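You operate a simulated robot arm through the tools that you are given. There is no shell and no other tool. Be economical: measure what you need, move in short steps, check, and stop when the job is done.

Carry out the task below with a simulated robot arm. There is one attempt and no reset: what you move stays moved.

TASK
Change the purple cap on the bench port for the grey one and seal the joint.
Fine: the purple cap goes in the cream tray; clamp shut, its thumbscrew tight; the gaskets stay.

Only the result counts: the job must be done as asked and must still hold three seconds after the hand-in. Knocking over, shifting, dropping, spilling or breaking anything else fails it. A push-on lid holds only when it is set on centred and level and pressed home; a screw cap is set on level and turned clockwise until tight.

THE ROBOT
A 6-joint arm with a two-finger parallel gripper, fixed in place. Base frame: the origin is at the foot of the arm, x ahead of it, y to its left, z up. Lengths are in mm, angles in rad, forces in N, time in s.
With the tool pointing down near the work surface it reaches from about 160 to 740 mm from the base axis. Its first joint turns from -2.897 to 2.897 rad. Payload 3.91 kg.
The tool frame sits at the grasp point between the pads (the TCP): z along the fingers, y along the line on which they close. The tips reach 30 mm beyond it. The gripper opens to 110 mm. The fingers are 20 mm wide and 10 mm thick; the gripper's body (48 by 112 mm) begins 55 mm behind the TCP.
Orientation is that of the tool frame in the base frame, as [roll, pitch, yaw] about the fixed x, y, z axes, in that order (R = Rz(yaw) Ry(pitch) Rx(roll)). With the fingers straight down and closing along the base's y, the tool's x points along the base's -x, its y along +y and its z along -z.

THE INTERFACE
- The arm moves only by the tool jog_arm. Its argument "rows" is a list of rows, each a list of 6 numbers: the shift along the tool's x, y, z in m, then the turn, a rotation vector about the tool's x, y, z in rad. In form: [[dx, dy, dz, ax, ay, az], ...]. A call has 1 to 12 rows; each row is the pose to reach, as a shift and turn from the pose commanded when the call began, along the tool's axes at that moment. "hand" is the finger opening in m, from 0 to 0.11, set as the call begins (left out, the last holds). A row lasts 0.2 s, in which the tool goes at most 50 mm and 0.15 rad; a call with a longer step from one row to the next is refused whole, and so is a gripper value outside its range. A pose out of reach is approached as far as the arm can. The call stops where the force on the tool passes 90 N (or 10 N more than at its start, if that is more) or the arm is blocked; 0.2 s more then pass. The fingers move at their own pace (about 45 mm/s each) and stop on an object; they squeeze with about 36 N. The grip force told is the motor's: it shows also when the fingers shut on nothing. Time passes only in rows, and 0.2 s behind the last, so rows that repeat a pose let the fingers close. The reply holds the time, the measured pose of the TCP, the force on the tool along the base axes, the opening and the grip force, in the units named above and with some noise, and new pictures: "pictures" is both (left out), scene, wrist or none.
- Cameras (640 x 400 px; columns grow to the right, rows downward): "scene" is fixed at [218.9, 500.7, 1644]; the picture's right is [-0.93, 0.36, 0.00], its down [0.34, 0.89, -0.29] and it looks along [-0.10, -0.27, -0.96] (base axes); focal length 313 px, centre (320, 200). "wrist" rides on the gripper at [71, 22, -107] in the tool frame; the picture's right is [-0.29, 0.96, 0.00], its down [-0.76, -0.23, -0.61] and it looks along [-0.58, -0.18, 0.79] (tool axes); focal length 243 px, centre (320, 200). There is no depth. A picture from a camera that has moved, and an enlarged one, comes with that camera's place and axes in the base frame and with its lens.
- raise_lower(by): slides the trunk up (or, below 0, down) by that many mm; the arm rides with it, the base frame stays. It gives what a move gives, with no picture.
- enlarge(camera, box): a new picture of the part [left, top, right, bottom] of that camera's present view, enlarged. It takes no simulated time.
- job_done(): hands the job in; it is judged then, once.

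Go step by step. Nothing tells you positions but the pictures and the camera data: compare them with the known pose of the tool, close in by small moves and look again before you grip or let go. The budget is 120 turns and 170 pictures, counting those below and the enlarged ones. Unless the task says otherwise, let go and move clear before handing in, and close with one line.

The tools are called as a command line: name --pt "numbers of a row" for each row, then --argument value for the rest, lists and objects as JSON in quotes. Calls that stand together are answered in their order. jog_arm: Moves the arm, as the interface text tells. Its arguments: {"type":"object","properties":{"rows":{"type":"array","items":{"type":"array","items":{"type":"number"}}},"hand":{"type":"number"},"pictures":{"type":"string","enum":["both","scene","wrist","none"]}},"required":["rows"]} The other tools are called the same way: raise_lower (by) slides the trunk up or down; enlarge (camera, box) takes an enlarged picture of a part of a camera's view; job_done () hands the job in.

At the start:

```text
time_s: 0.0
position: [3.4, 324.0, 1269.1]
tcp_rot: [-3.141, 0.001, 3.141]
contact_force: [0.1, 0.2, 0.1]
opening: 110.1
gripper_force: 0.0
trunk travel left (down, up): [-525.0, 65.0]
```

scene: 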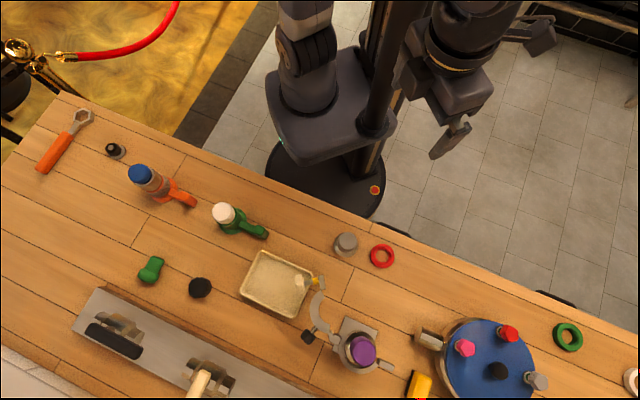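
wrist: 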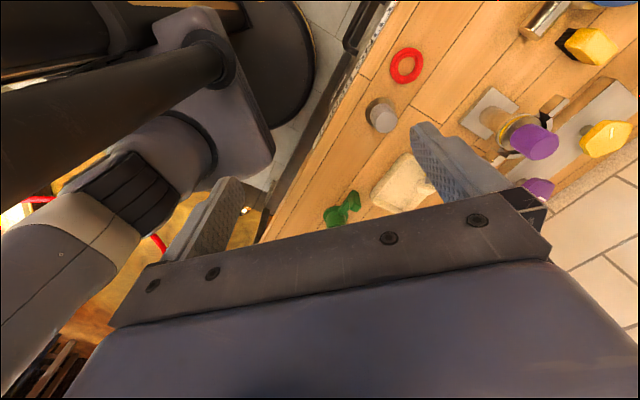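

I see the bench port with a purple cap and an open clamp around (360,345) in the scene picture, a cream tray at (275,283), and a grey cap at (346,243) with a red gasket beside it. I'll enlarge these first.

enlarge --camera "scene" --box '[290, 280, 410, 400]'

enlarge --camera "scene" --box '[230, 210, 420, 330]'

enlarge --camera "wrist" --box '[360, 0, 640, 220]'

```text
3.33 times, centred on (350, 340) of scene
camera zoom: at [218.9, 500.7, 1644.0], right [-0.93, 0.36, 0.0], down [0.34, 0.89, -0.29], along [-0.1, -0.27, -0.96], focal length 1043 px, centre (220, -267)
```

zoom: 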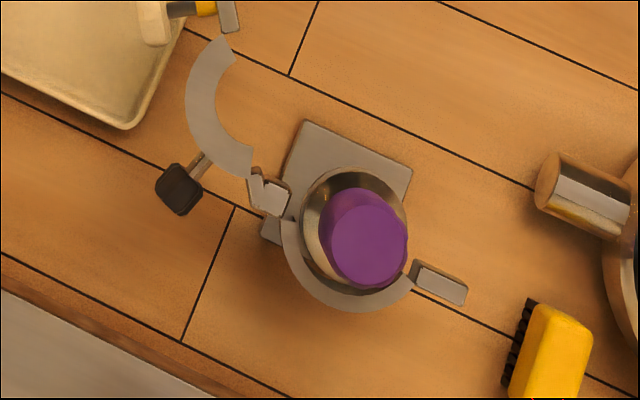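

```text
3.33 times, centred on (325, 270) of scene
camera zoom: at [218.9, 500.7, 1644.0], right [-0.93, 0.36, 0.0], down [0.34, 0.89, -0.29], along [-0.1, -0.27, -0.96], focal length 1043 px, centre (303, -33)
```

zoom: 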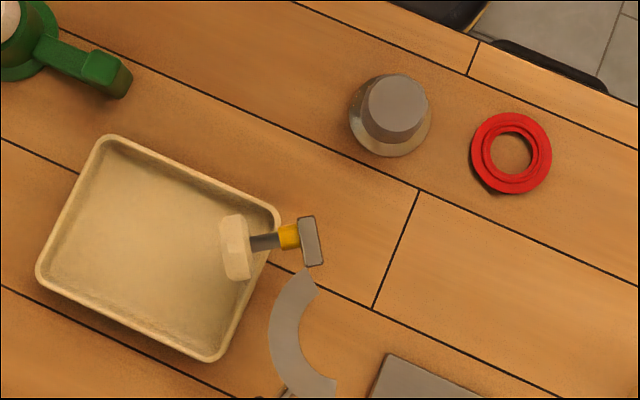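

```text
1.82 times, centred on (500, 110) of wrist
camera zoom: at [-66.6, 345.9, 1377.1], right [0.29, 0.96, 0.0], down [0.76, -0.23, 0.61], along [0.58, -0.18, -0.79], focal length 441 px, centre (-7, 364)
```

zoom: 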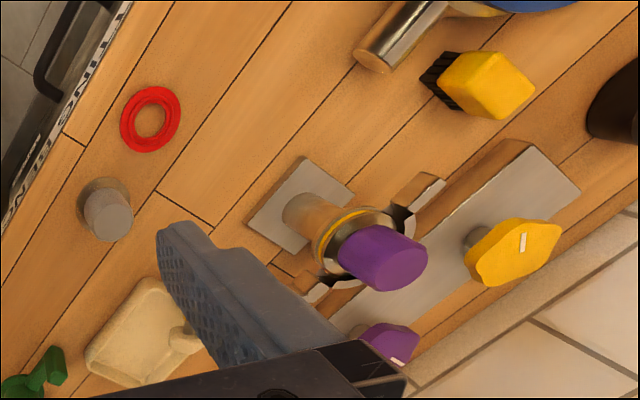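

The port is near (185, 623) with its cap top at about z 1035, and the grey cap is near (118, 422). Next I move above the port, staying high, to look more closely.

jog_arm --pt "-0.0167 0.0394 0 0 0 0" --pt "-0.0334 0.0788 0 0 0 0" --pt "-0.05 0.118 0 0 0 0" --pt "-0.067 0.158 0 0 0 0" --pt "-0.0836 0.197 0 0 0 0" --pt "-0.1 0.2366 0 0 0 0" --pt "-0.117 0.276 0 0 0 0" --pictures "wrist"

```text
time_s: 1.6
position: [112.0, 567.8, 1260.0]
tcp_rot: [3.139, 0.0, -3.142]
contact_force: [-0.1, 0.6, -0.6]
opening: 109.8
gripper_force: 0.1
out of reach, approached as far as the arm can: row 7
trunk travel left (down, up): [-525.0, 65.0]
camera wrist: at [41.0, 588.6, 1366.8], right [0.29, 0.96, 0.0], down [0.76, -0.23, 0.61], along [0.58, -0.17, -0.79], focal length 243 px, centre (320, 200)
```

wrist: 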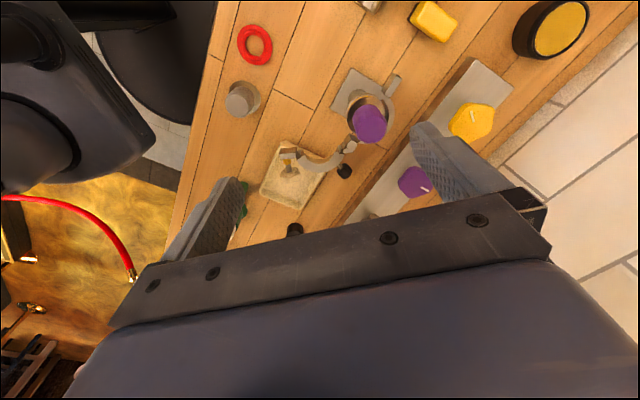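

At this height the arm is at its reach limit. I'll lower the trunk to bring the port within reach and take a closer look.

raise_lower --by -130

enlarge --camera "wrist" --box '[220, 20, 460, 240]'

```text
time_s: 3.2
position: [111.8, 568.2, 1129.7]
tcp_rot: [3.137, 0.001, 3.141]
contact_force: [-0.5, 0.4, 0.0]
opening: 110.1
gripper_force: 0.0
trunk travel left (down, up): [-395.0, 195.0]
```

```text
1.82 times, centred on (340, 130) of wrist
camera zoom: at [41.0, 588.8, 1236.8], right [0.29, 0.96, 0.0], down [0.76, -0.23, 0.61], along [0.58, -0.17, -0.79], focal length 441 px, centre (284, 327)
```

zoom: 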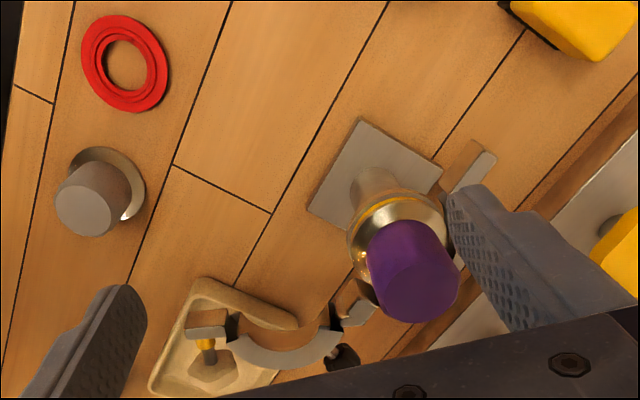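

The clamp is clearer now. Its hinge is near (224, 586, 976), and the open half has a horizontal bolt with a cream hex thumbscrew near (252, 467, 982). The fixed lug is near (149, 665). I'll zoom in on the port for detail.

enlarge --camera "wrist" --box '[330, 70, 490, 200]'

enlarge --camera "wrist" --box '[240, 160, 380, 240]'

```text
3.08 times, centred on (410, 135) of wrist
camera zoom: at [41.0, 588.8, 1236.8], right [0.29, 0.96, 0.0], down [0.76, -0.23, 0.61], along [0.58, -0.17, -0.79], focal length 746 px, centre (43, 400)
```

zoom: 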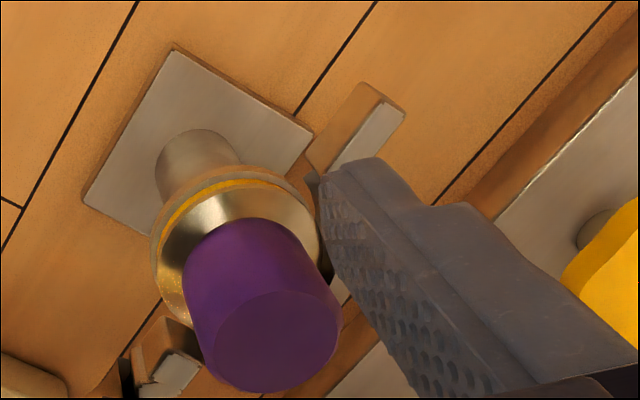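

```text
4.57 times, centred on (310, 200) of wrist
camera zoom: at [41.0, 588.8, 1236.8], right [0.29, 0.96, 0.0], down [0.76, -0.23, 0.61], along [0.58, -0.17, -0.79], focal length 1109 px, centre (366, 200)
```

zoom: 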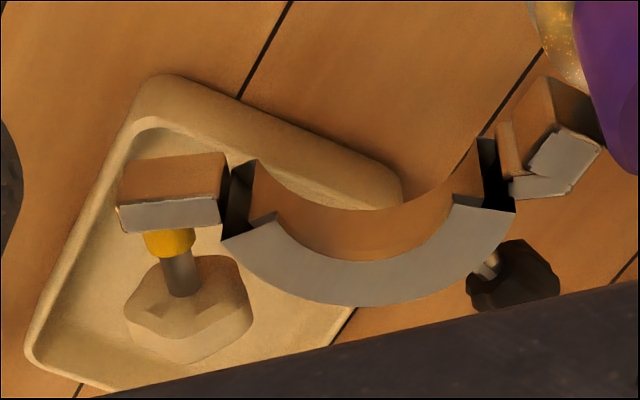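

The purple knob's top is centred near (182.5, 621.5, 1043), about 39 mm across, and its flange top is near z 980. I'll move directly above it and check alignment.

jog_arm --pt "-0.035 0.0265 0.0 0 0 0" --pt "-0.0705 0.053 0.015 0 0 0" --pt "-0.0705 0.053 0.03 0 0 0"

```text
time_s: 4.0
position: [180.6, 611.8, 1078.8]
tcp_rot: [3.112, 0.006, 3.141]
contact_force: [0.8, 1.1, 0.2]
opening: 110.1
gripper_force: 0.0
out of reach, approached as far as the arm can: row 1, 2, 3
trunk travel left (down, up): [-395.0, 195.0]
camera wrist: at [107.6, 629.4, 1186.2], right [0.29, 0.96, 0.03], down [0.76, -0.25, 0.6], along [0.59, -0.15, -0.8], focal length 243 px, centre (320, 200)
```

scene: 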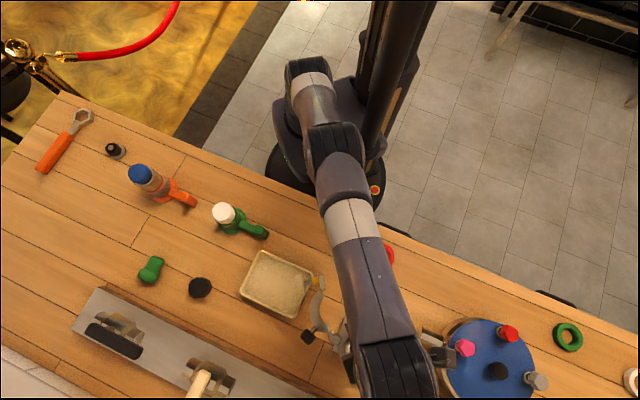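
wrist: 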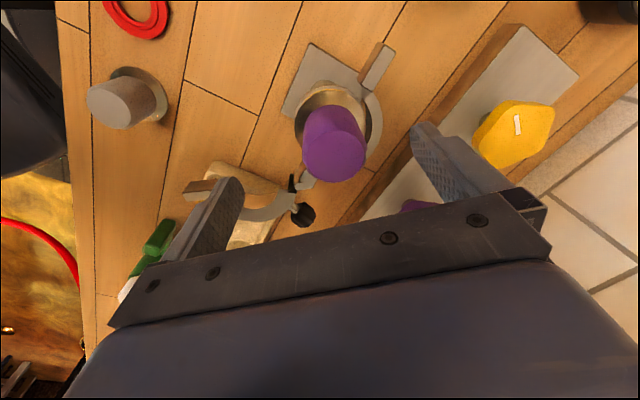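

The arm is over-stretched with the trunk this high. I'll back off and up, lower the trunk, then come back.

jog_arm --pt "0.0 0.0 -0.04 0 0 0" --pt "0.03 -0.035 -0.06 0 0 0" --pt "0.06 -0.07 -0.08 0 0 0" --pt "0.09 -0.1 -0.1 0 0 0" --pt "0.115 -0.13 -0.12 0 0 0" --pt "0.14 -0.16 -0.14 0 0 0" --pictures "none"

raise_lower --by -180

```text
refused: row 2 steps farther than a row can; nothing moved
```

```text
time_s: 5.1
position: [178.3, 609.3, 1017.6]
tcp_rot: [3.042, 0.018, 3.141]
contact_force: [-4.0, -7.9, 19.1]
opening: 107.2
gripper_force: 0.1
trunk travel left (down, up): [-308.0, 282.0]
stopped: the force on the tool passed its limit (the readings are from after the stop); the commanded pose is now the measured one
```

The arm move was refused and the trunk came down alone, touching something lightly. I'll look before moving.

jog_arm --pt "0 0 -0.005 0 0 0"

```text
time_s: 5.5
position: [179.3, 610.7, 1016.7]
tcp_rot: [3.045, 0.018, -3.141]
contact_force: [-2.8, -7.6, 28.3]
opening: 107.4
gripper_force: 0.1
out of reach, approached as far as the arm can: row 1
trunk travel left (down, up): [-308.0, 282.0]
camera wrist: at [105.3, 620.8, 1125.2], right [0.29, 0.95, 0.1], down [0.75, -0.29, 0.6], along [0.6, -0.1, -0.8], focal length 243 px, centre (320, 200)
```

scene: 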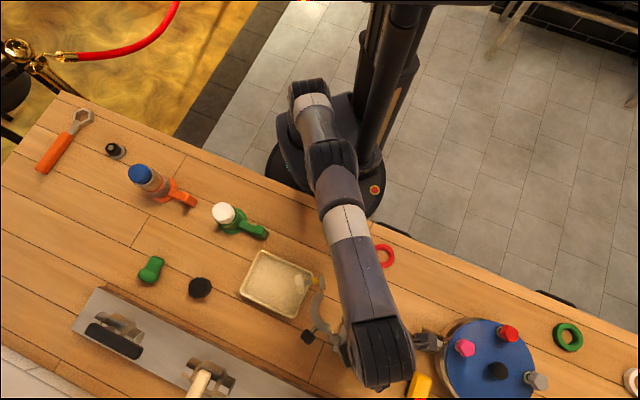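
wrist: 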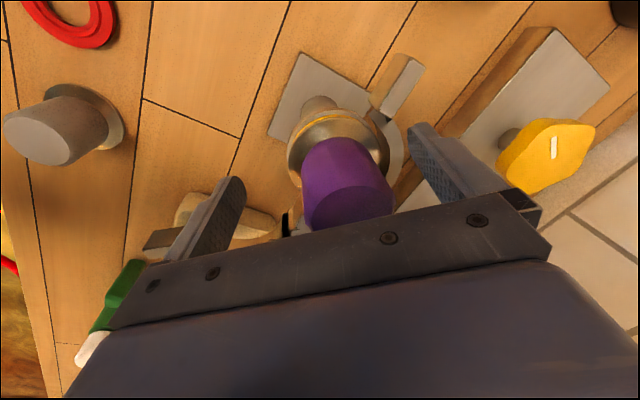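

The +y finger tip seems to be resting on the clamp's fixed half. I'll raise the trunk straight up to clear it.

raise_lower --by 60

```text
time_s: 6.5
position: [179.0, 613.7, 1073.2]
tcp_rot: [3.05, 0.017, -3.142]
contact_force: [0.0, -0.4, 0.5]
opening: 110.0
gripper_force: 0.2
trunk travel left (down, up): [-368.0, 222.0]
```

jog_arm --pt "0.0 0.0 -0.04 0 0 0" --pt "0.02 -0.025 -0.07 0 0 0" --pt "0.045 -0.055 -0.09 0 0 0" --pt "0.07 -0.085 -0.11 0 0 0" --pt "0.1 -0.115 -0.13 0.0 0 0" --pt "0.13 -0.145 -0.145 0 0 0" --pictures "scene"

```text
time_s: 7.9
position: [43.6, 455.6, 1202.0]
tcp_rot: [3.051, 0.016, 3.14]
contact_force: [0.5, 0.0, 0.4]
opening: 109.7
gripper_force: 0.0
out of reach, approached as far as the arm can: row 1, 2
trunk travel left (down, up): [-368.0, 222.0]
```

scene: 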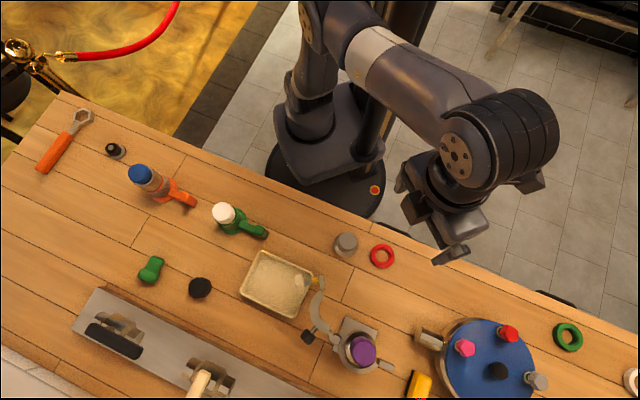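

Clear again, and the scene looks unchanged. Now I level the tool, lower the trunk and check the port.

jog_arm --pt "0 0 0 0.09 0.0 0" --pictures "none"

enlarge --camera "scene" --box '[290, 280, 410, 400]'

raise_lower --by -150

```text
time_s: 8.3
position: [46.0, 447.8, 1180.7]
tcp_rot: [3.139, 0.015, -3.141]
contact_force: [-0.6, -0.4, -0.1]
opening: 110.2
gripper_force: 0.1
out of reach, approached as far as the arm can: row 1
trunk travel left (down, up): [-368.0, 222.0]
```

```text
3.33 times, centred on (350, 340) of scene
camera zoom: at [218.9, 500.7, 1644.0], right [-0.93, 0.36, 0.0], down [0.34, 0.89, -0.29], along [-0.1, -0.27, -0.96], focal length 1043 px, centre (220, -267)
```

zoom: 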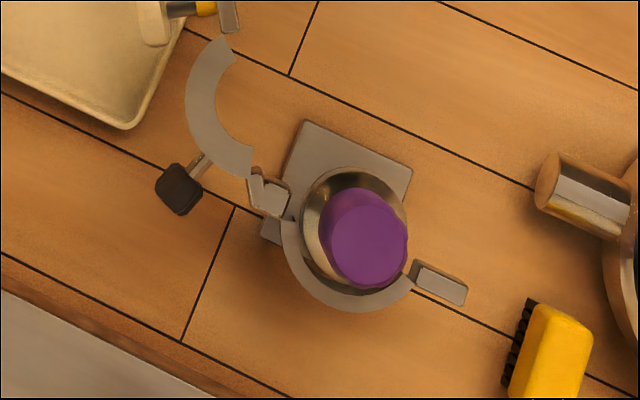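

```text
time_s: 10.0
position: [45.0, 447.9, 1030.6]
tcp_rot: [3.137, 0.016, -3.141]
contact_force: [0.5, -0.4, 0.1]
opening: 110.2
gripper_force: 0.1
trunk travel left (down, up): [-218.0, 372.0]
```

jog_arm --pt "0 0 -0.04 0 0.016 0" --pt "0 0 -0.08 0 0.016 0" --pt "-0.028 0.035 -0.08 0 0.016 0" --pt "-0.055 0.07 -0.08 0 0.016 0" --pt "-0.083 0.104 -0.08 0 0.016 0" --pt "-0.11 0.139 -0.08 0 0.016 0" --pt "-0.1375 0.1735 -0.08 0 0.016 0" --pictures "wrist"

```text
time_s: 11.6
position: [130.7, 504.8, 1002.9]
tcp_rot: [3.131, 0.003, 3.14]
contact_force: [0.1, 0.4, 0.0]
opening: 109.9
gripper_force: 0.0
out of reach, approached as far as the arm can: row 1, 2, 3, 4, 5, 6, 7
trunk travel left (down, up): [-218.0, 372.0]
camera wrist: at [58.7, 523.5, 1110.9], right [0.29, 0.96, 0.01], down [0.76, -0.24, 0.61], along [0.58, -0.17, -0.8], focal length 243 px, centre (320, 200)
```

wrist: 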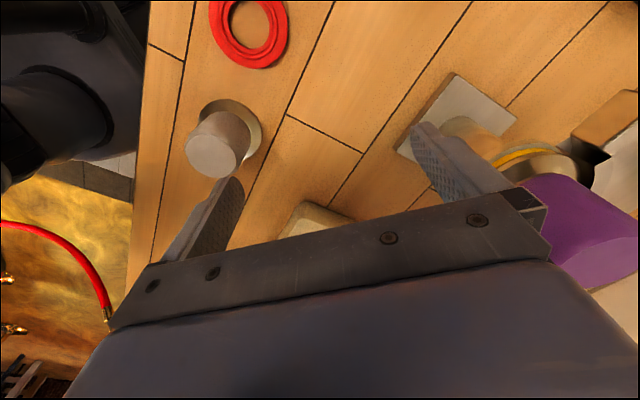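

Reach is set by how far the tool sits below the shoulder, so the trunk has to be higher, not lower. I'll raise it.

raise_lower --by 352

```text
time_s: 15.0
position: [130.1, 503.8, 1354.2]
tcp_rot: [3.132, 0.001, 3.141]
contact_force: [0.5, -0.4, -0.1]
opening: 109.8
gripper_force: 0.0
trunk travel left (down, up): [-570.0, 20.0]
```

jog_arm --pt "0 0 0.048 0 0 0" --pt "0 0 0.096 0 0 0" --pt "0 0 0.144 0 0 0" --pt "0 0 0.192 0 0 0" --pt "0 0 0.24 0 0 0" --pictures "none"

```text
time_s: 16.2
position: [128.5, 507.1, 1115.8]
tcp_rot: [3.129, 0.001, -3.14]
contact_force: [0.5, 0.5, 0.3]
opening: 110.0
gripper_force: 0.1
trunk travel left (down, up): [-570.0, 20.0]
```

jog_arm --pt "-0.018 0.038 0 0.012 0 0" --pt "-0.036 0.076 0 0.012 0 0" --pt "-0.054 0.1145 0 0.012 0 0" --pictures "wrist"

```text
time_s: 17.0
position: [186.1, 621.4, 1115.7]
tcp_rot: [-3.138, -0.001, 3.139]
contact_force: [0.3, -1.0, -0.7]
opening: 110.0
gripper_force: 0.0
trunk travel left (down, up): [-570.0, 20.0]
camera wrist: at [114.9, 643.4, 1223.4], right [0.29, 0.96, 0.0], down [0.76, -0.23, 0.61], along [0.58, -0.18, -0.79], focal length 243 px, centre (320, 200)
```

wrist: 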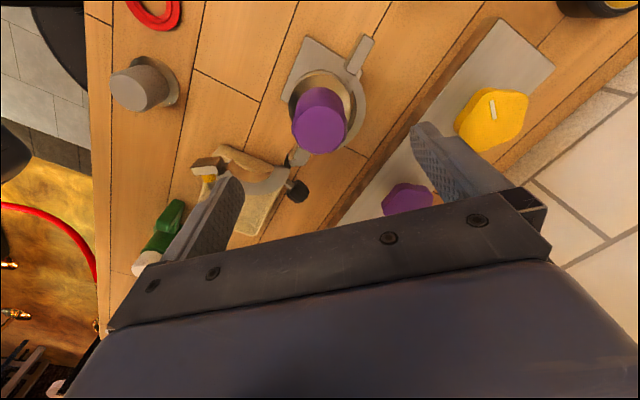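

The tool axis should cut the knob's top at pixel (320, 135), and it does so closely. I'll zoom in for precision.

enlarge --camera "wrist" --box '[260, 50, 400, 170]'

enlarge --camera "wrist" --box '[90, 30, 210, 130]'

```text
3.33 times, centred on (330, 110) of wrist
camera zoom: at [114.9, 643.4, 1223.4], right [0.29, 0.96, 0.0], down [0.76, -0.23, 0.61], along [0.58, -0.18, -0.79], focal length 809 px, centre (287, 500)
```

zoom: 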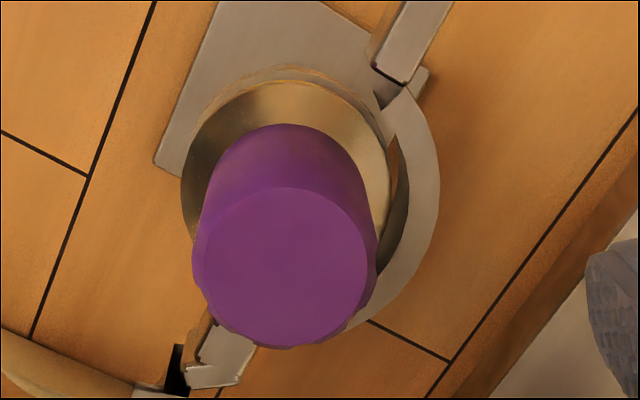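

```text
4.00 times, centred on (150, 80) of wrist
camera zoom: at [114.9, 643.4, 1223.4], right [0.29, 0.96, 0.0], down [0.76, -0.23, 0.61], along [0.58, -0.18, -0.79], focal length 970 px, centre (1000, 680)
```

zoom: 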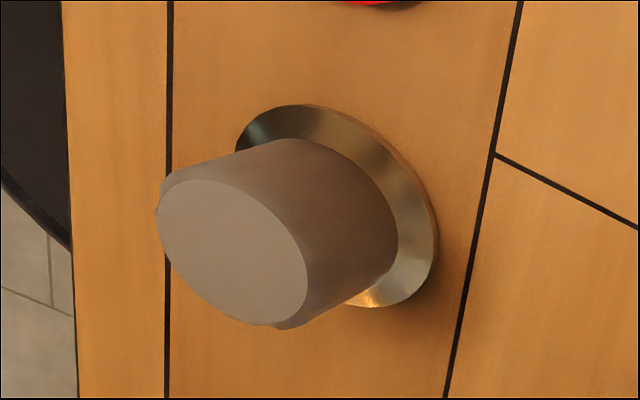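

The knob axis reads (182, 621.5) with its top near z 1043, and there's a gap between the clamp and the flange. I'll partly close the fingers and descend around the knob, keeping the tips at z 1000, above the clamp.

jog_arm --pt "0.004 0 0.0 0 0 0" --pt "0.004 0 0.0 0 0 0" --pt "0.004 0 0.02 0 0 0" --pt "0.004 0 0.04 0 0 0" --pt "0.004 0 0.06 0 0 0" --pt "0.004 0 0.085 0 0 0" --hand 0.07 --pictures "wrist"

```text
time_s: 18.4
position: [181.0, 619.8, 1030.8]
tcp_rot: [-3.14, 0.002, -3.141]
contact_force: [0.5, -0.5, -0.2]
opening: 69.9
gripper_force: 0.0
trunk travel left (down, up): [-570.0, 20.0]
camera wrist: at [108.5, 640.7, 1138.7], right [0.29, 0.96, 0.0], down [0.76, -0.23, 0.61], along [0.58, -0.18, -0.79], focal length 243 px, centre (320, 200)
```

wrist: 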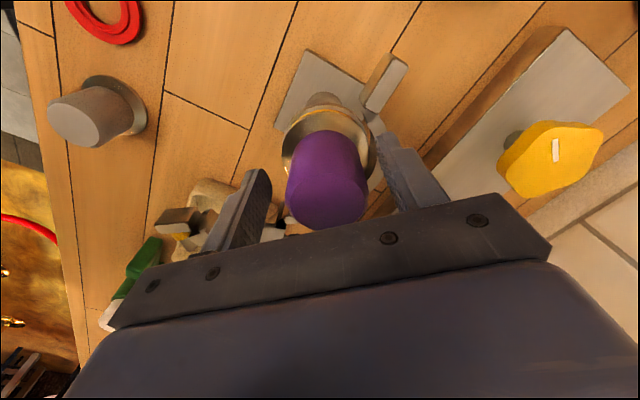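

jog_arm --pt "0 0.0015 0 0 0 0" --pt "0 0.0015 0 0 0 0" --pt "0 0.0015 0 0 0 0" --pt "0 0.0015 0 0 0 0" --hand 0.03 --pictures "wrist"

```text
time_s: 19.4
position: [179.2, 622.4, 1031.7]
tcp_rot: [-3.139, 0.0, -3.141]
contact_force: [-4.2, 5.7, 0.8]
opening: 42.3
gripper_force: 36.0
trunk travel left (down, up): [-570.0, 20.0]
camera wrist: at [107.6, 643.2, 1138.9], right [0.29, 0.96, 0.0], down [0.76, -0.23, 0.61], along [0.58, -0.18, -0.79], focal length 243 px, centre (320, 200)
```

wrist: 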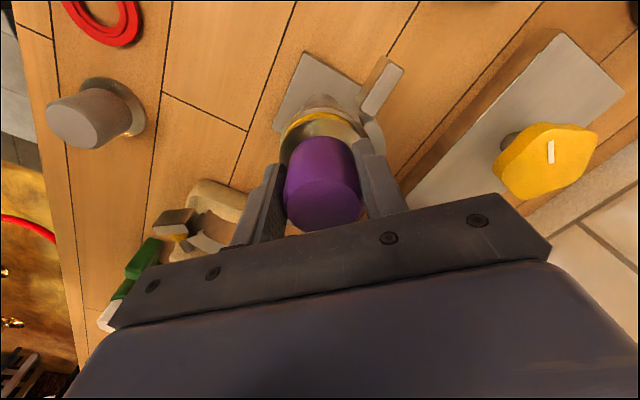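

Gripped at a 42 mm opening, with the knob centre at about y 622.5. I'll lift gently and check that the gasket stays.

jog_arm --pt "0 0 -0.008 0 0 0" --pt "0 0 -0.02 0 0 0" --pt "0 0 -0.045 0 0 0" --pt "0 0 -0.08 0 0 0" --pt "0 0 -0.11 0 0 0"

```text
time_s: 20.6
position: [179.8, 623.2, 1140.4]
tcp_rot: [-3.137, 0.0, 3.141]
contact_force: [1.1, -0.6, -1.8]
opening: 40.7
gripper_force: 35.7
trunk travel left (down, up): [-570.0, 20.0]
camera wrist: at [109.2, 644.1, 1247.7], right [0.29, 0.96, 0.0], down [0.76, -0.23, 0.61], along [0.58, -0.18, -0.79], focal length 243 px, centre (320, 200)
```

scene: 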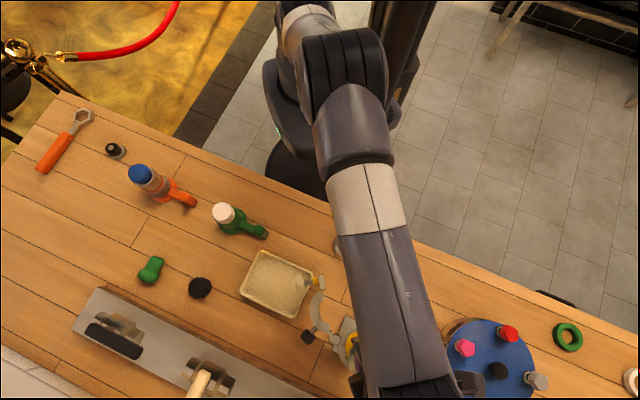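
wrist: 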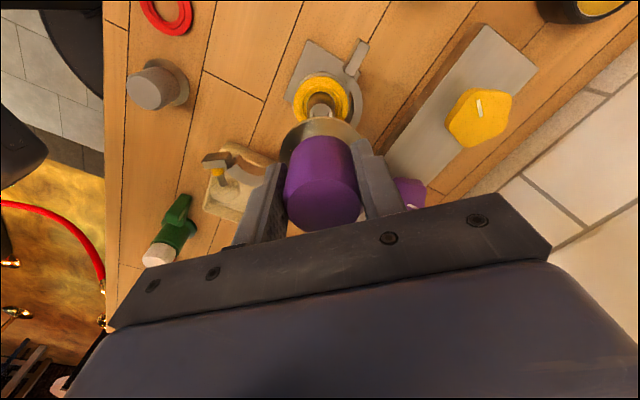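

The amber gasket stayed on the port. Now I carry the purple cap over the tray towards (320, 428).

jog_arm --pt "-0.0234 -0.0325 0 0 0 0" --pt "-0.0467 -0.065 0 0 0 0" --pt "-0.07 -0.0975 0 0 0 0" --pt "-0.0934 -0.13 0 0 0 0" --pt "-0.1167 -0.1625 0 0 0 0" --pt "-0.14 -0.195 0 0 0 0"

```text
time_s: 22.0
position: [321.9, 428.5, 1142.9]
tcp_rot: [-3.141, -0.001, -3.141]
contact_force: [0.1, 0.3, -0.7]
opening: 40.6
gripper_force: 36.2
trunk travel left (down, up): [-570.0, 20.0]
camera wrist: at [250.8, 449.5, 1249.9], right [0.29, 0.96, 0.0], down [0.76, -0.23, 0.61], along [0.58, -0.18, -0.79], focal length 243 px, centre (320, 200)
```

scene: 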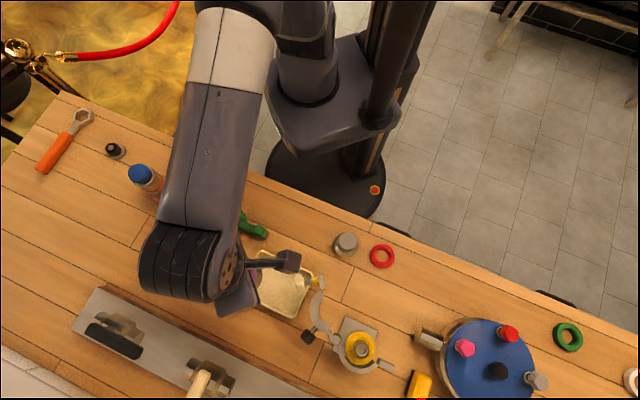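
wrist: 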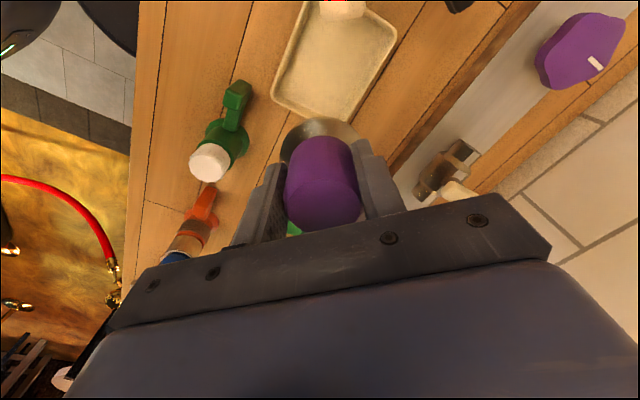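

The tray centre works out at about (305, 443). I'll shift to (315, 436) and descend partway.

jog_arm --pt "0.007 0.0075 0.03 0 0 0" --pt "0.007 0.0075 0.07 0 0 0" --pt "0.007 0.0075 0.11 0 0 0" --pt "0.007 0.0075 0.14 0 0 0" --pt "0.007 0.0075 0.16 0 0 0"

```text
time_s: 23.2
position: [314.4, 434.7, 982.9]
tcp_rot: [-3.14, 0.002, 3.139]
contact_force: [-0.3, -0.3, -1.1]
opening: 40.6
gripper_force: 35.6
trunk travel left (down, up): [-570.0, 20.0]
camera wrist: at [243.3, 455.4, 1089.9], right [0.29, 0.96, 0.0], down [0.76, -0.23, 0.61], along [0.58, -0.18, -0.79], focal length 243 px, centre (320, 200)
```

scene: 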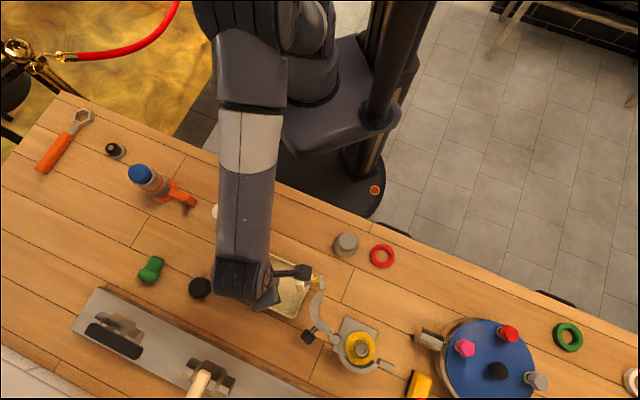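
wrist: 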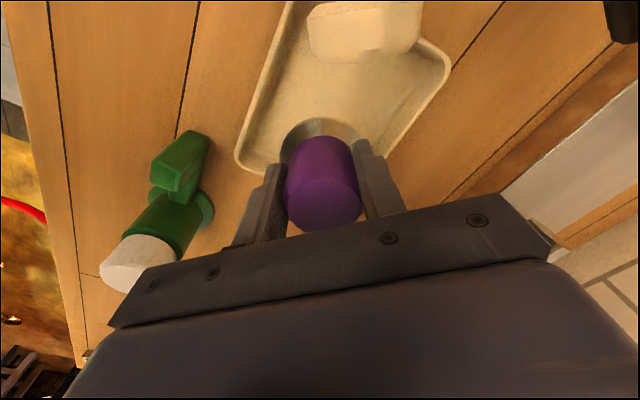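

The cap is well inside the tray, and the wrist camera clears the thumbscrew. I'll descend slowly to contact.

jog_arm --pt "0 0 0.012 0 0 0" --pt "0 0 0.02 0 0 0" --pt "0 0 0.026 0 0 0" --pt "0 0 0.03 0 0 0" --pictures "wrist"

```text
time_s: 24.2
position: [313.2, 434.4, 951.9]
tcp_rot: [-3.139, 0.002, -3.141]
contact_force: [-0.2, 0.0, -2.4]
opening: 40.7
gripper_force: 36.2
trunk travel left (down, up): [-570.0, 20.0]
camera wrist: at [242.1, 455.6, 1058.8], right [0.29, 0.96, 0.0], down [0.76, -0.23, 0.61], along [0.58, -0.18, -0.79], focal length 243 px, centre (320, 200)
```

wrist: 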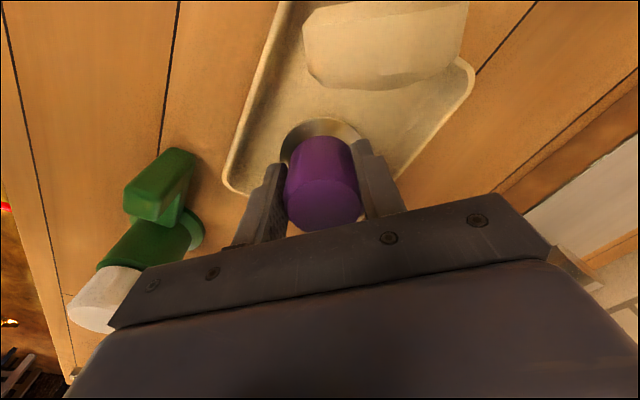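

jog_arm --pt "0 0 0.003 0 0 0" --pt "0 0 0.006 0 0 0" --pt "0 0 0.008 0 0 0" --pictures "none"

```text
time_s: 25.0
position: [313.6, 434.0, 944.3]
tcp_rot: [-3.139, 0.0, -3.141]
contact_force: [-0.3, -1.2, -0.9]
opening: 40.8
gripper_force: 36.4
trunk travel left (down, up): [-570.0, 20.0]
```

jog_arm --pt "0 0 0.002 0 0 0" --pt "0 0 0.004 0 0 0" --pictures "none"

```text
time_s: 25.6
position: [312.8, 435.9, 940.2]
tcp_rot: [-3.139, 0.001, -3.141]
contact_force: [-0.1, -0.7, -1.6]
opening: 40.8
gripper_force: 36.2
trunk travel left (down, up): [-570.0, 20.0]
```

jog_arm --pt "0 0 0.002 0 0 0" --pt "0 0 0.004 0 0 0" --pictures "wrist"

```text
time_s: 26.2
position: [313.5, 433.9, 936.3]
tcp_rot: [-3.14, 0.001, -3.141]
contact_force: [0.5, -0.3, -1.3]
opening: 40.5
gripper_force: 36.1
trunk travel left (down, up): [-570.0, 20.0]
camera wrist: at [241.6, 455.4, 1042.9], right [0.29, 0.96, 0.0], down [0.76, -0.23, 0.61], along [0.58, -0.18, -0.79], focal length 243 px, centre (320, 200)
```

wrist: 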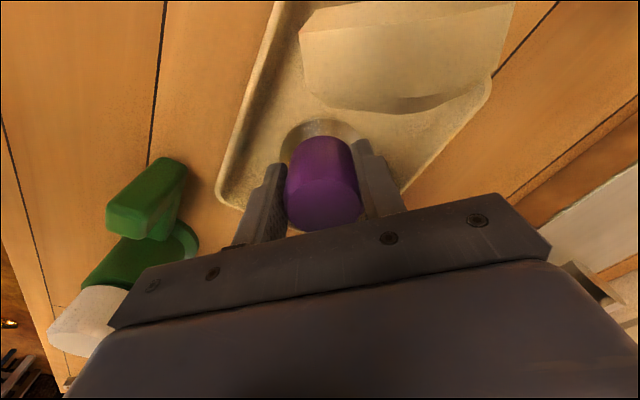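

jog_arm --pt "0 0 0.002 0 0 0" --pt "0 0 0.004 0 0 0" --pictures "none"

```text
time_s: 26.8
position: [312.5, 434.9, 933.3]
tcp_rot: [-3.142, 0.002, 3.141]
contact_force: [-1.8, -4.4, 15.5]
opening: 40.7
gripper_force: 35.9
trunk travel left (down, up): [-570.0, 20.0]
```

Contact: the cap rests on the tray floor. I'll release and lift straight up.

jog_arm --pt "0 0 -0.001 0 0 0" --pt "0 0 -0.001 0 0 0" --pt "0 0 -0.001 0 0 0" --hand 0.065 --pictures "none"

jog_arm --pt "0 0 -0.03 0 0 0" --pt "0 0 -0.07 0 0 0" --pt "0 0 -0.115 0 0 0" --pt "0 0 -0.16 0 0 0" --pt "0 0 -0.2 0 0 0" --pictures "wrist"

```text
time_s: 27.6
position: [312.0, 435.0, 933.3]
tcp_rot: [-3.139, 0.0, -3.141]
contact_force: [0.5, 0.1, 0.1]
opening: 64.9
gripper_force: 0.2
trunk travel left (down, up): [-570.0, 20.0]
```

```text
time_s: 28.8
position: [314.1, 432.9, 1132.2]
tcp_rot: [-3.14, 0.003, 3.141]
contact_force: [0.2, -0.3, 0.1]
opening: 65.2
gripper_force: 0.0
trunk travel left (down, up): [-570.0, 20.0]
camera wrist: at [241.7, 455.0, 1240.1], right [0.29, 0.96, 0.0], down [0.76, -0.23, 0.61], along [0.58, -0.18, -0.79], focal length 243 px, centre (320, 200)
```

wrist: 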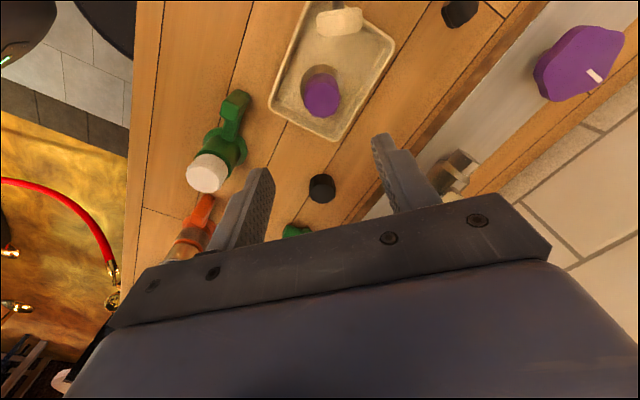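

The purple cap stands in the tray. Now I move above the grey cap at about (119, 421).

jog_arm --pt "0.04 -0.0023 0 0 0 0" --pt "0.08 -0.0046 0 0 0 0" --pt "0.12 -0.007 0 0 0 0" --pt "0.16 -0.0092 0.0 0 0 0" --pt "0.195 -0.0115 0.015 0 0 0" --pt "0.195 -0.0115 0.05 0 0 0" --pt "0.195 -0.0115 0.09 0 0 0" --pictures "wrist"

enlarge --camera "wrist" --box '[250, 40, 400, 170]'

```text
time_s: 30.4
position: [116.7, 423.2, 1042.3]
tcp_rot: [-3.14, 0.0, -3.141]
contact_force: [-0.2, 0.0, -0.5]
opening: 65.2
gripper_force: 0.1
trunk travel left (down, up): [-570.0, 20.0]
camera wrist: at [46.0, 443.9, 1148.8], right [0.29, 0.96, 0.0], down [0.76, -0.23, 0.61], along [0.58, -0.18, -0.79], focal length 243 px, centre (320, 200)
```

wrist: 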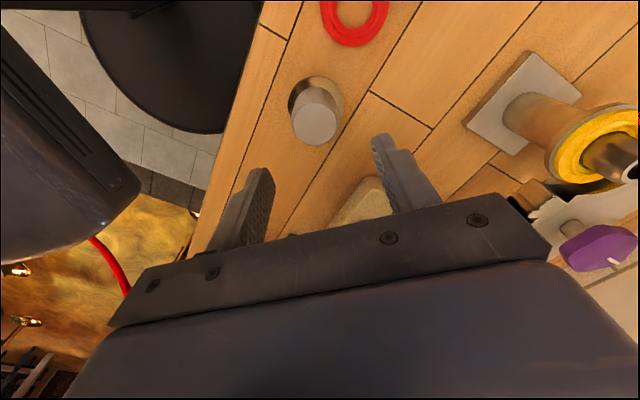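

```text
3.08 times, centred on (325, 105) of wrist
camera zoom: at [46.0, 443.9, 1148.8], right [0.29, 0.96, 0.0], down [0.76, -0.23, 0.61], along [0.58, -0.18, -0.79], focal length 746 px, centre (305, 492)
```

zoom: 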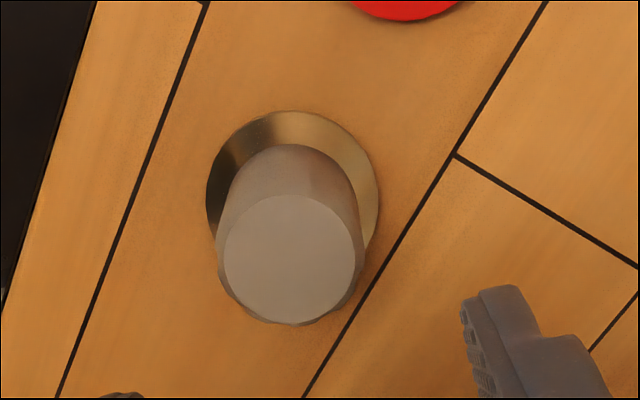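

The grey cap is centred near (116, 417). I'll squeeze it along x first, then along y, so it ends up centred on the tool. I rotate the tool 90° above it now.

jog_arm --pt "0 -0.0055 0 0 0 0.143" --pt "0 -0.0055 0 0 0 0.286" --pt "0 -0.0055 0 0 0 0.429" --pt "0 -0.0055 0 0 0 0.571" --pt "0 -0.0055 0 0 0 0.714" --pt "0 -0.0055 0 0 0 0.857" --pt "0 -0.0055 0 0 0 1.0" --pt "0 -0.0055 0 0 0 1.143" --pt "0 -0.0055 0 0 0 1.286" --pt "0 -0.0055 0 0 0 1.429" --pt "0 -0.0055 0 0 0 1.5708" --pictures "wrist"

```text
time_s: 32.8
position: [117.0, 417.3, 1042.7]
tcp_rot: [3.141, 0.002, 1.568]
contact_force: [0.3, 0.4, -0.6]
opening: 65.2
gripper_force: 0.0
trunk travel left (down, up): [-570.0, 20.0]
camera wrist: at [139.8, 488.2, 1149.8], right [0.96, -0.29, 0.0], down [-0.23, -0.76, 0.61], along [-0.18, -0.58, -0.79], focal length 243 px, centre (320, 200)
```

wrist: 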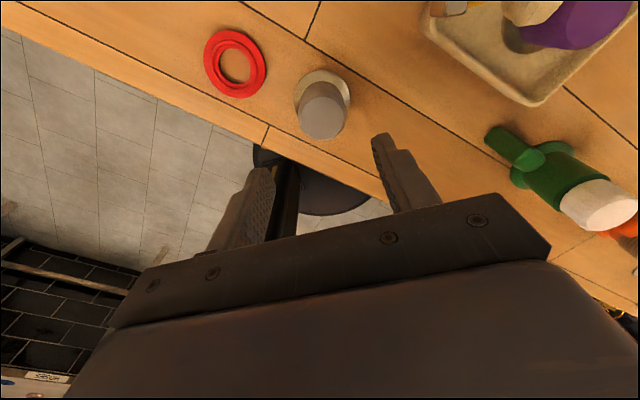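

enlarge --camera "wrist" --box '[250, 40, 400, 170]'

```text
3.08 times, centred on (325, 105) of wrist
camera zoom: at [139.8, 488.2, 1149.8], right [0.96, -0.29, 0.0], down [-0.23, -0.76, 0.61], along [-0.18, -0.58, -0.79], focal length 746 px, centre (305, 492)
```

zoom: 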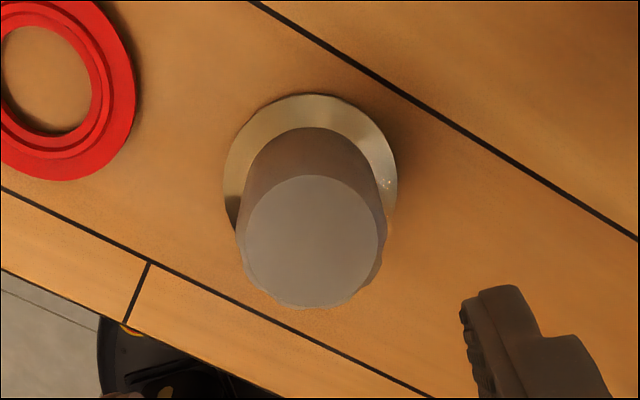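

The views agree on the grey cap at (119.5, 416.5) with its top near z 934. I'll descend to TCP z 926 and squeeze along x.

jog_arm --pt "-0.001 0.0025 0.03 0 0 0" --pt "-0.001 0.0025 0.06 0 0 0" --pt "-0.001 0.0025 0.085 0 0 0" --pt "-0.001 0.0025 0.105 0 0 0" --pt "-0.001 0.0025 0.1165 0 0 0" --pictures "wrist"

```text
time_s: 34.0
position: [120.7, 415.4, 928.1]
tcp_rot: [-3.141, 0.002, 1.57]
contact_force: [-0.5, 0.4, -0.2]
opening: 65.0
gripper_force: 0.1
trunk travel left (down, up): [-570.0, 20.0]
camera wrist: at [142.3, 487.1, 1034.4], right [0.96, -0.29, 0.0], down [-0.23, -0.76, 0.61], along [-0.18, -0.58, -0.79], focal length 243 px, centre (320, 200)
```

wrist: 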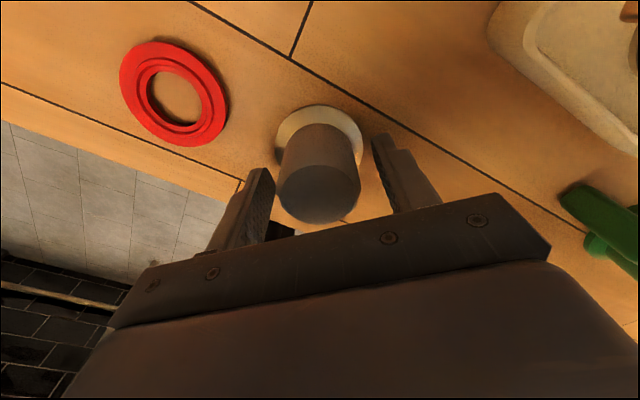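

jog_arm --pt "0 0 0 0 0 0" --pt "0 0 0 0 0 0" --pt "0 0 0 0 0 0" --pt "0 0 0 0 0 0" --hand 0.03 --pictures "none"

jog_arm --pt "0 0 0 0 0 0" --pt "0 0 0 0 0 0" --pt "0 0 0 0 0 -0.143" --pt "0 0 0 0 0 -0.286" --pt "0 0 0 0 0 -0.429" --pt "0 0 0 0 0 -0.572" --pt "0 0 0 0 0 -0.715" --pt "0 0 0 0 0 -0.858" --hand 0.065 --pictures "none"

jog_arm --pt "0 0 0 0 0 -0.143" --pt "0 0 0 0 0 -0.286" --pt "0 0 0 0 0 -0.429" --pt "0 0 0 0 0 -0.572" --pt "0 0 0 0 0 -0.7128" --pt "0 0 0 0 0 -0.7128" --pictures "wrist"

```text
time_s: 35.0
position: [120.6, 416.8, 927.7]
tcp_rot: [-3.141, 0.0, 1.571]
contact_force: [1.0, 0.8, -0.5]
opening: 45.4
gripper_force: 36.3
trunk travel left (down, up): [-570.0, 20.0]
```

```text
time_s: 36.8
position: [121.5, 416.3, 925.2]
tcp_rot: [-3.14, 0.002, 2.431]
contact_force: [-0.1, -0.3, -0.7]
opening: 64.9
gripper_force: 0.1
trunk travel left (down, up): [-570.0, 20.0]
```

```text
time_s: 38.2
position: [121.2, 415.7, 927.6]
tcp_rot: [-3.14, 0.003, -3.14]
contact_force: [0.1, -0.2, 0.1]
opening: 65.0
gripper_force: 0.2
trunk travel left (down, up): [-570.0, 20.0]
camera wrist: at [49.2, 437.0, 1033.8], right [0.29, 0.96, 0.0], down [0.76, -0.23, 0.61], along [0.58, -0.18, -0.79], focal length 243 px, centre (320, 200)
```

wrist: 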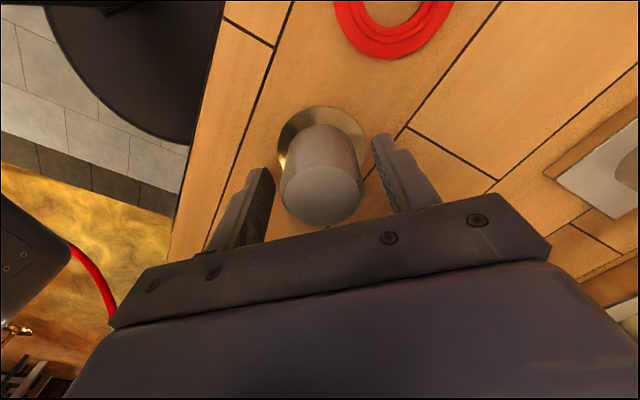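

jog_arm --pt "0 0 0 0 0 0" --pt "0 0 0 0 0 0" --pt "0 0 0 0 0 0" --pt "0 0 0 0 0 0" --hand 0.03 --pictures "wrist"

```text
time_s: 39.2
position: [119.8, 415.9, 925.9]
tcp_rot: [-3.139, 0.002, -3.141]
contact_force: [1.5, 0.3, 3.0]
opening: 45.4
gripper_force: 35.5
trunk travel left (down, up): [-570.0, 20.0]
camera wrist: at [49.3, 437.2, 1033.9], right [0.29, 0.96, 0.0], down [0.76, -0.23, 0.61], along [0.58, -0.18, -0.79], focal length 243 px, centre (320, 200)
```

wrist: 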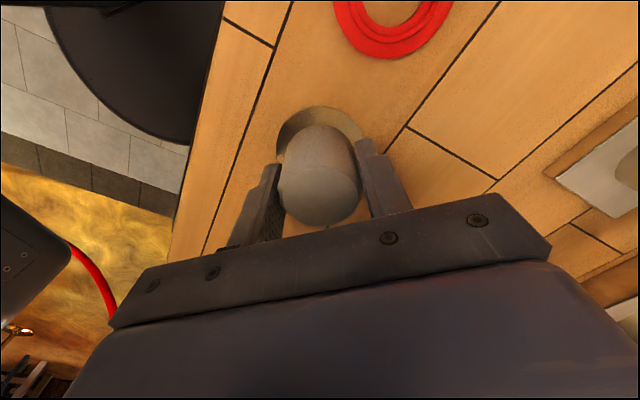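

The grey cap is gripped. I'll lift it and carry it above the port, high, for an alignment look.

jog_arm --pt "0 0 -0.045 0 0 0" --pt "0 0 -0.09 0 0 0" --pt "0 0 -0.135 0 0 0" --pt "0 0 -0.18 0 0 0" --pt "0 0 -0.214 0 0 0" --pt "-0.01 0.035 -0.214 0 0 0" --pt "-0.02 0.07 -0.214 0 0 0" --pt "-0.03 0.105 -0.214 0 0 0" --pt "-0.04 0.14 -0.214 0 0 0" --pt "-0.05 0.175 -0.214 0 0 0" --pt "-0.06 0.206 -0.214 0 0 0" --pictures "wrist"

enlarge --camera "wrist" --box '[250, 30, 400, 160]'

enlarge --camera "scene" --box '[310, 300, 410, 400]'

```text
time_s: 41.6
position: [182.6, 622.6, 1138.5]
tcp_rot: [-3.137, 0.0, -3.141]
contact_force: [0.1, -0.1, -1.6]
opening: 45.1
gripper_force: 36.2
trunk travel left (down, up): [-570.0, 20.0]
camera wrist: at [110.8, 644.1, 1245.2], right [0.29, 0.96, 0.0], down [0.76, -0.23, 0.61], along [0.58, -0.18, -0.79], focal length 243 px, centre (320, 200)
```

wrist: 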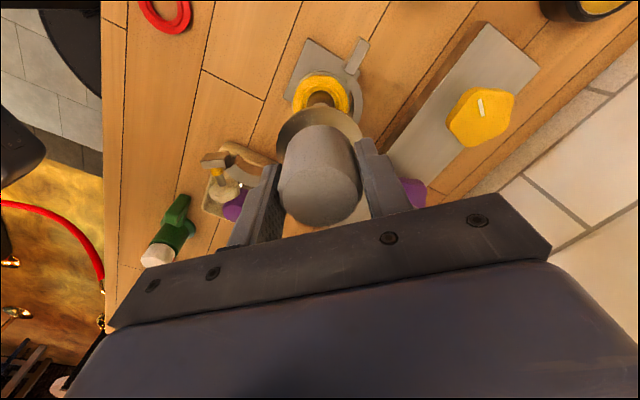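

```text
3.08 times, centred on (325, 95) of wrist
camera zoom: at [110.8, 644.1, 1245.2], right [0.29, 0.96, 0.0], down [0.76, -0.23, 0.61], along [0.58, -0.18, -0.79], focal length 746 px, centre (305, 523)
```

zoom: 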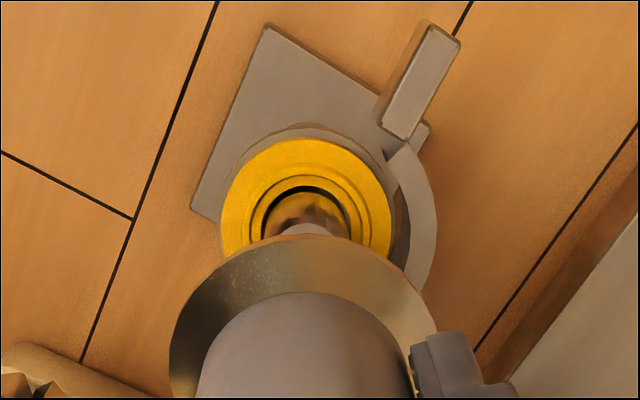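

```text
4.00 times, centred on (360, 350) of scene
camera zoom: at [218.9, 500.7, 1644.0], right [-0.93, 0.36, 0.0], down [0.34, 0.89, -0.29], along [-0.1, -0.27, -0.96], focal length 1252 px, centre (160, -400)
```

zoom: 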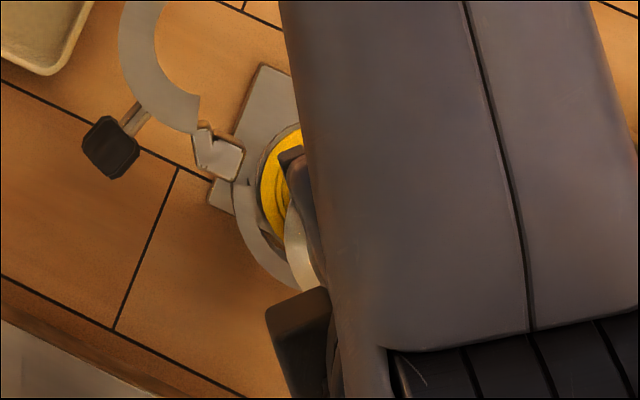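

The gasket centre reads (182.4, 621.6) at z≈985, matching the tool axis. I'll descend towards it, pausing above to check.

jog_arm --pt "0 0 0.03 0 0 0" --pt "0 0 0.06 0 0 0" --pt "0 0 0.085 0 0 0" --pt "0 0 0.085 0 0 0"

enlarge --camera "wrist" --box '[250, 60, 400, 190]'

enlarge --camera "scene" --box '[310, 300, 410, 400]'

```text
time_s: 42.6
position: [179.9, 623.5, 1055.0]
tcp_rot: [3.14, 0.002, 3.139]
contact_force: [3.8, 2.1, 3.9]
opening: 45.0
gripper_force: 36.0
trunk travel left (down, up): [-570.0, 20.0]
camera wrist: at [109.3, 643.0, 1161.8], right [0.29, 0.96, 0.0], down [0.76, -0.23, 0.61], along [0.58, -0.18, -0.79], focal length 243 px, centre (320, 200)
```

scene: 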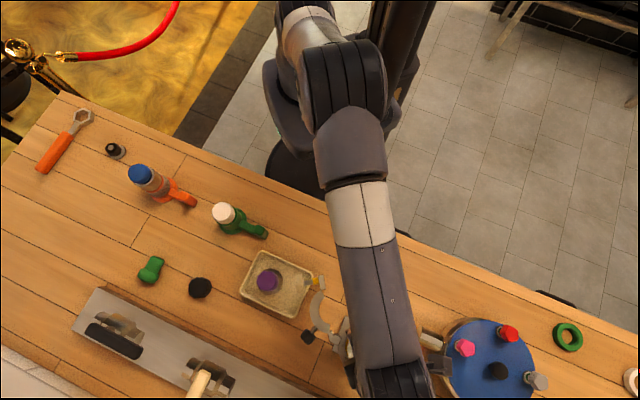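
wrist: 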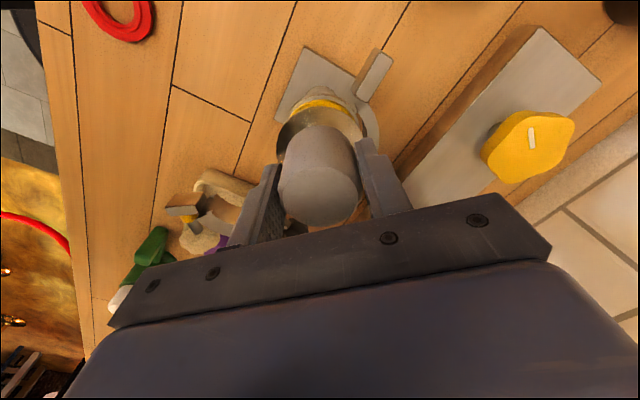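

```text
3.08 times, centred on (325, 125) of wrist
camera zoom: at [109.3, 643.0, 1161.8], right [0.29, 0.96, 0.0], down [0.76, -0.23, 0.61], along [0.58, -0.18, -0.79], focal length 746 px, centre (305, 431)
```

zoom: 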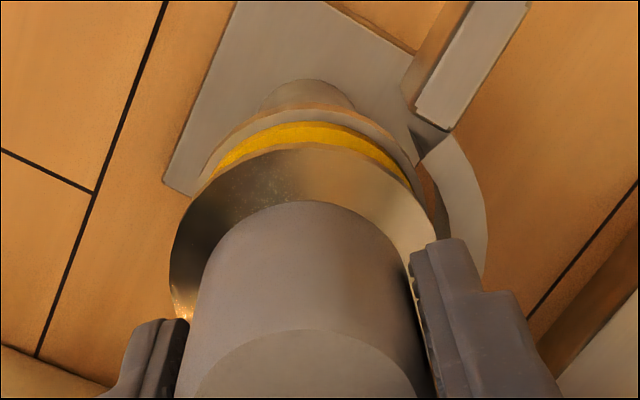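

```text
4.00 times, centred on (360, 350) of scene
camera zoom: at [218.9, 500.7, 1644.0], right [-0.93, 0.36, 0.0], down [0.34, 0.89, -0.29], along [-0.1, -0.27, -0.96], focal length 1252 px, centre (160, -400)
```

zoom: 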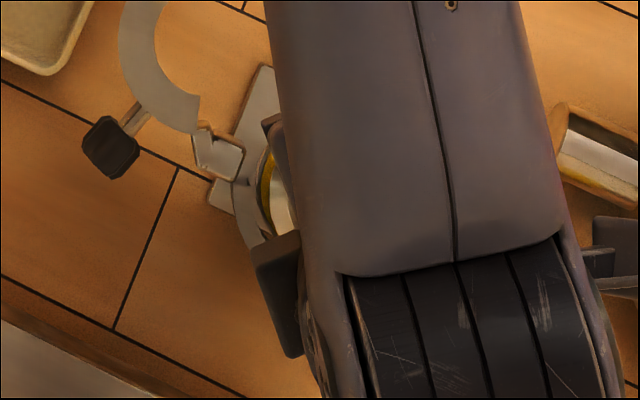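

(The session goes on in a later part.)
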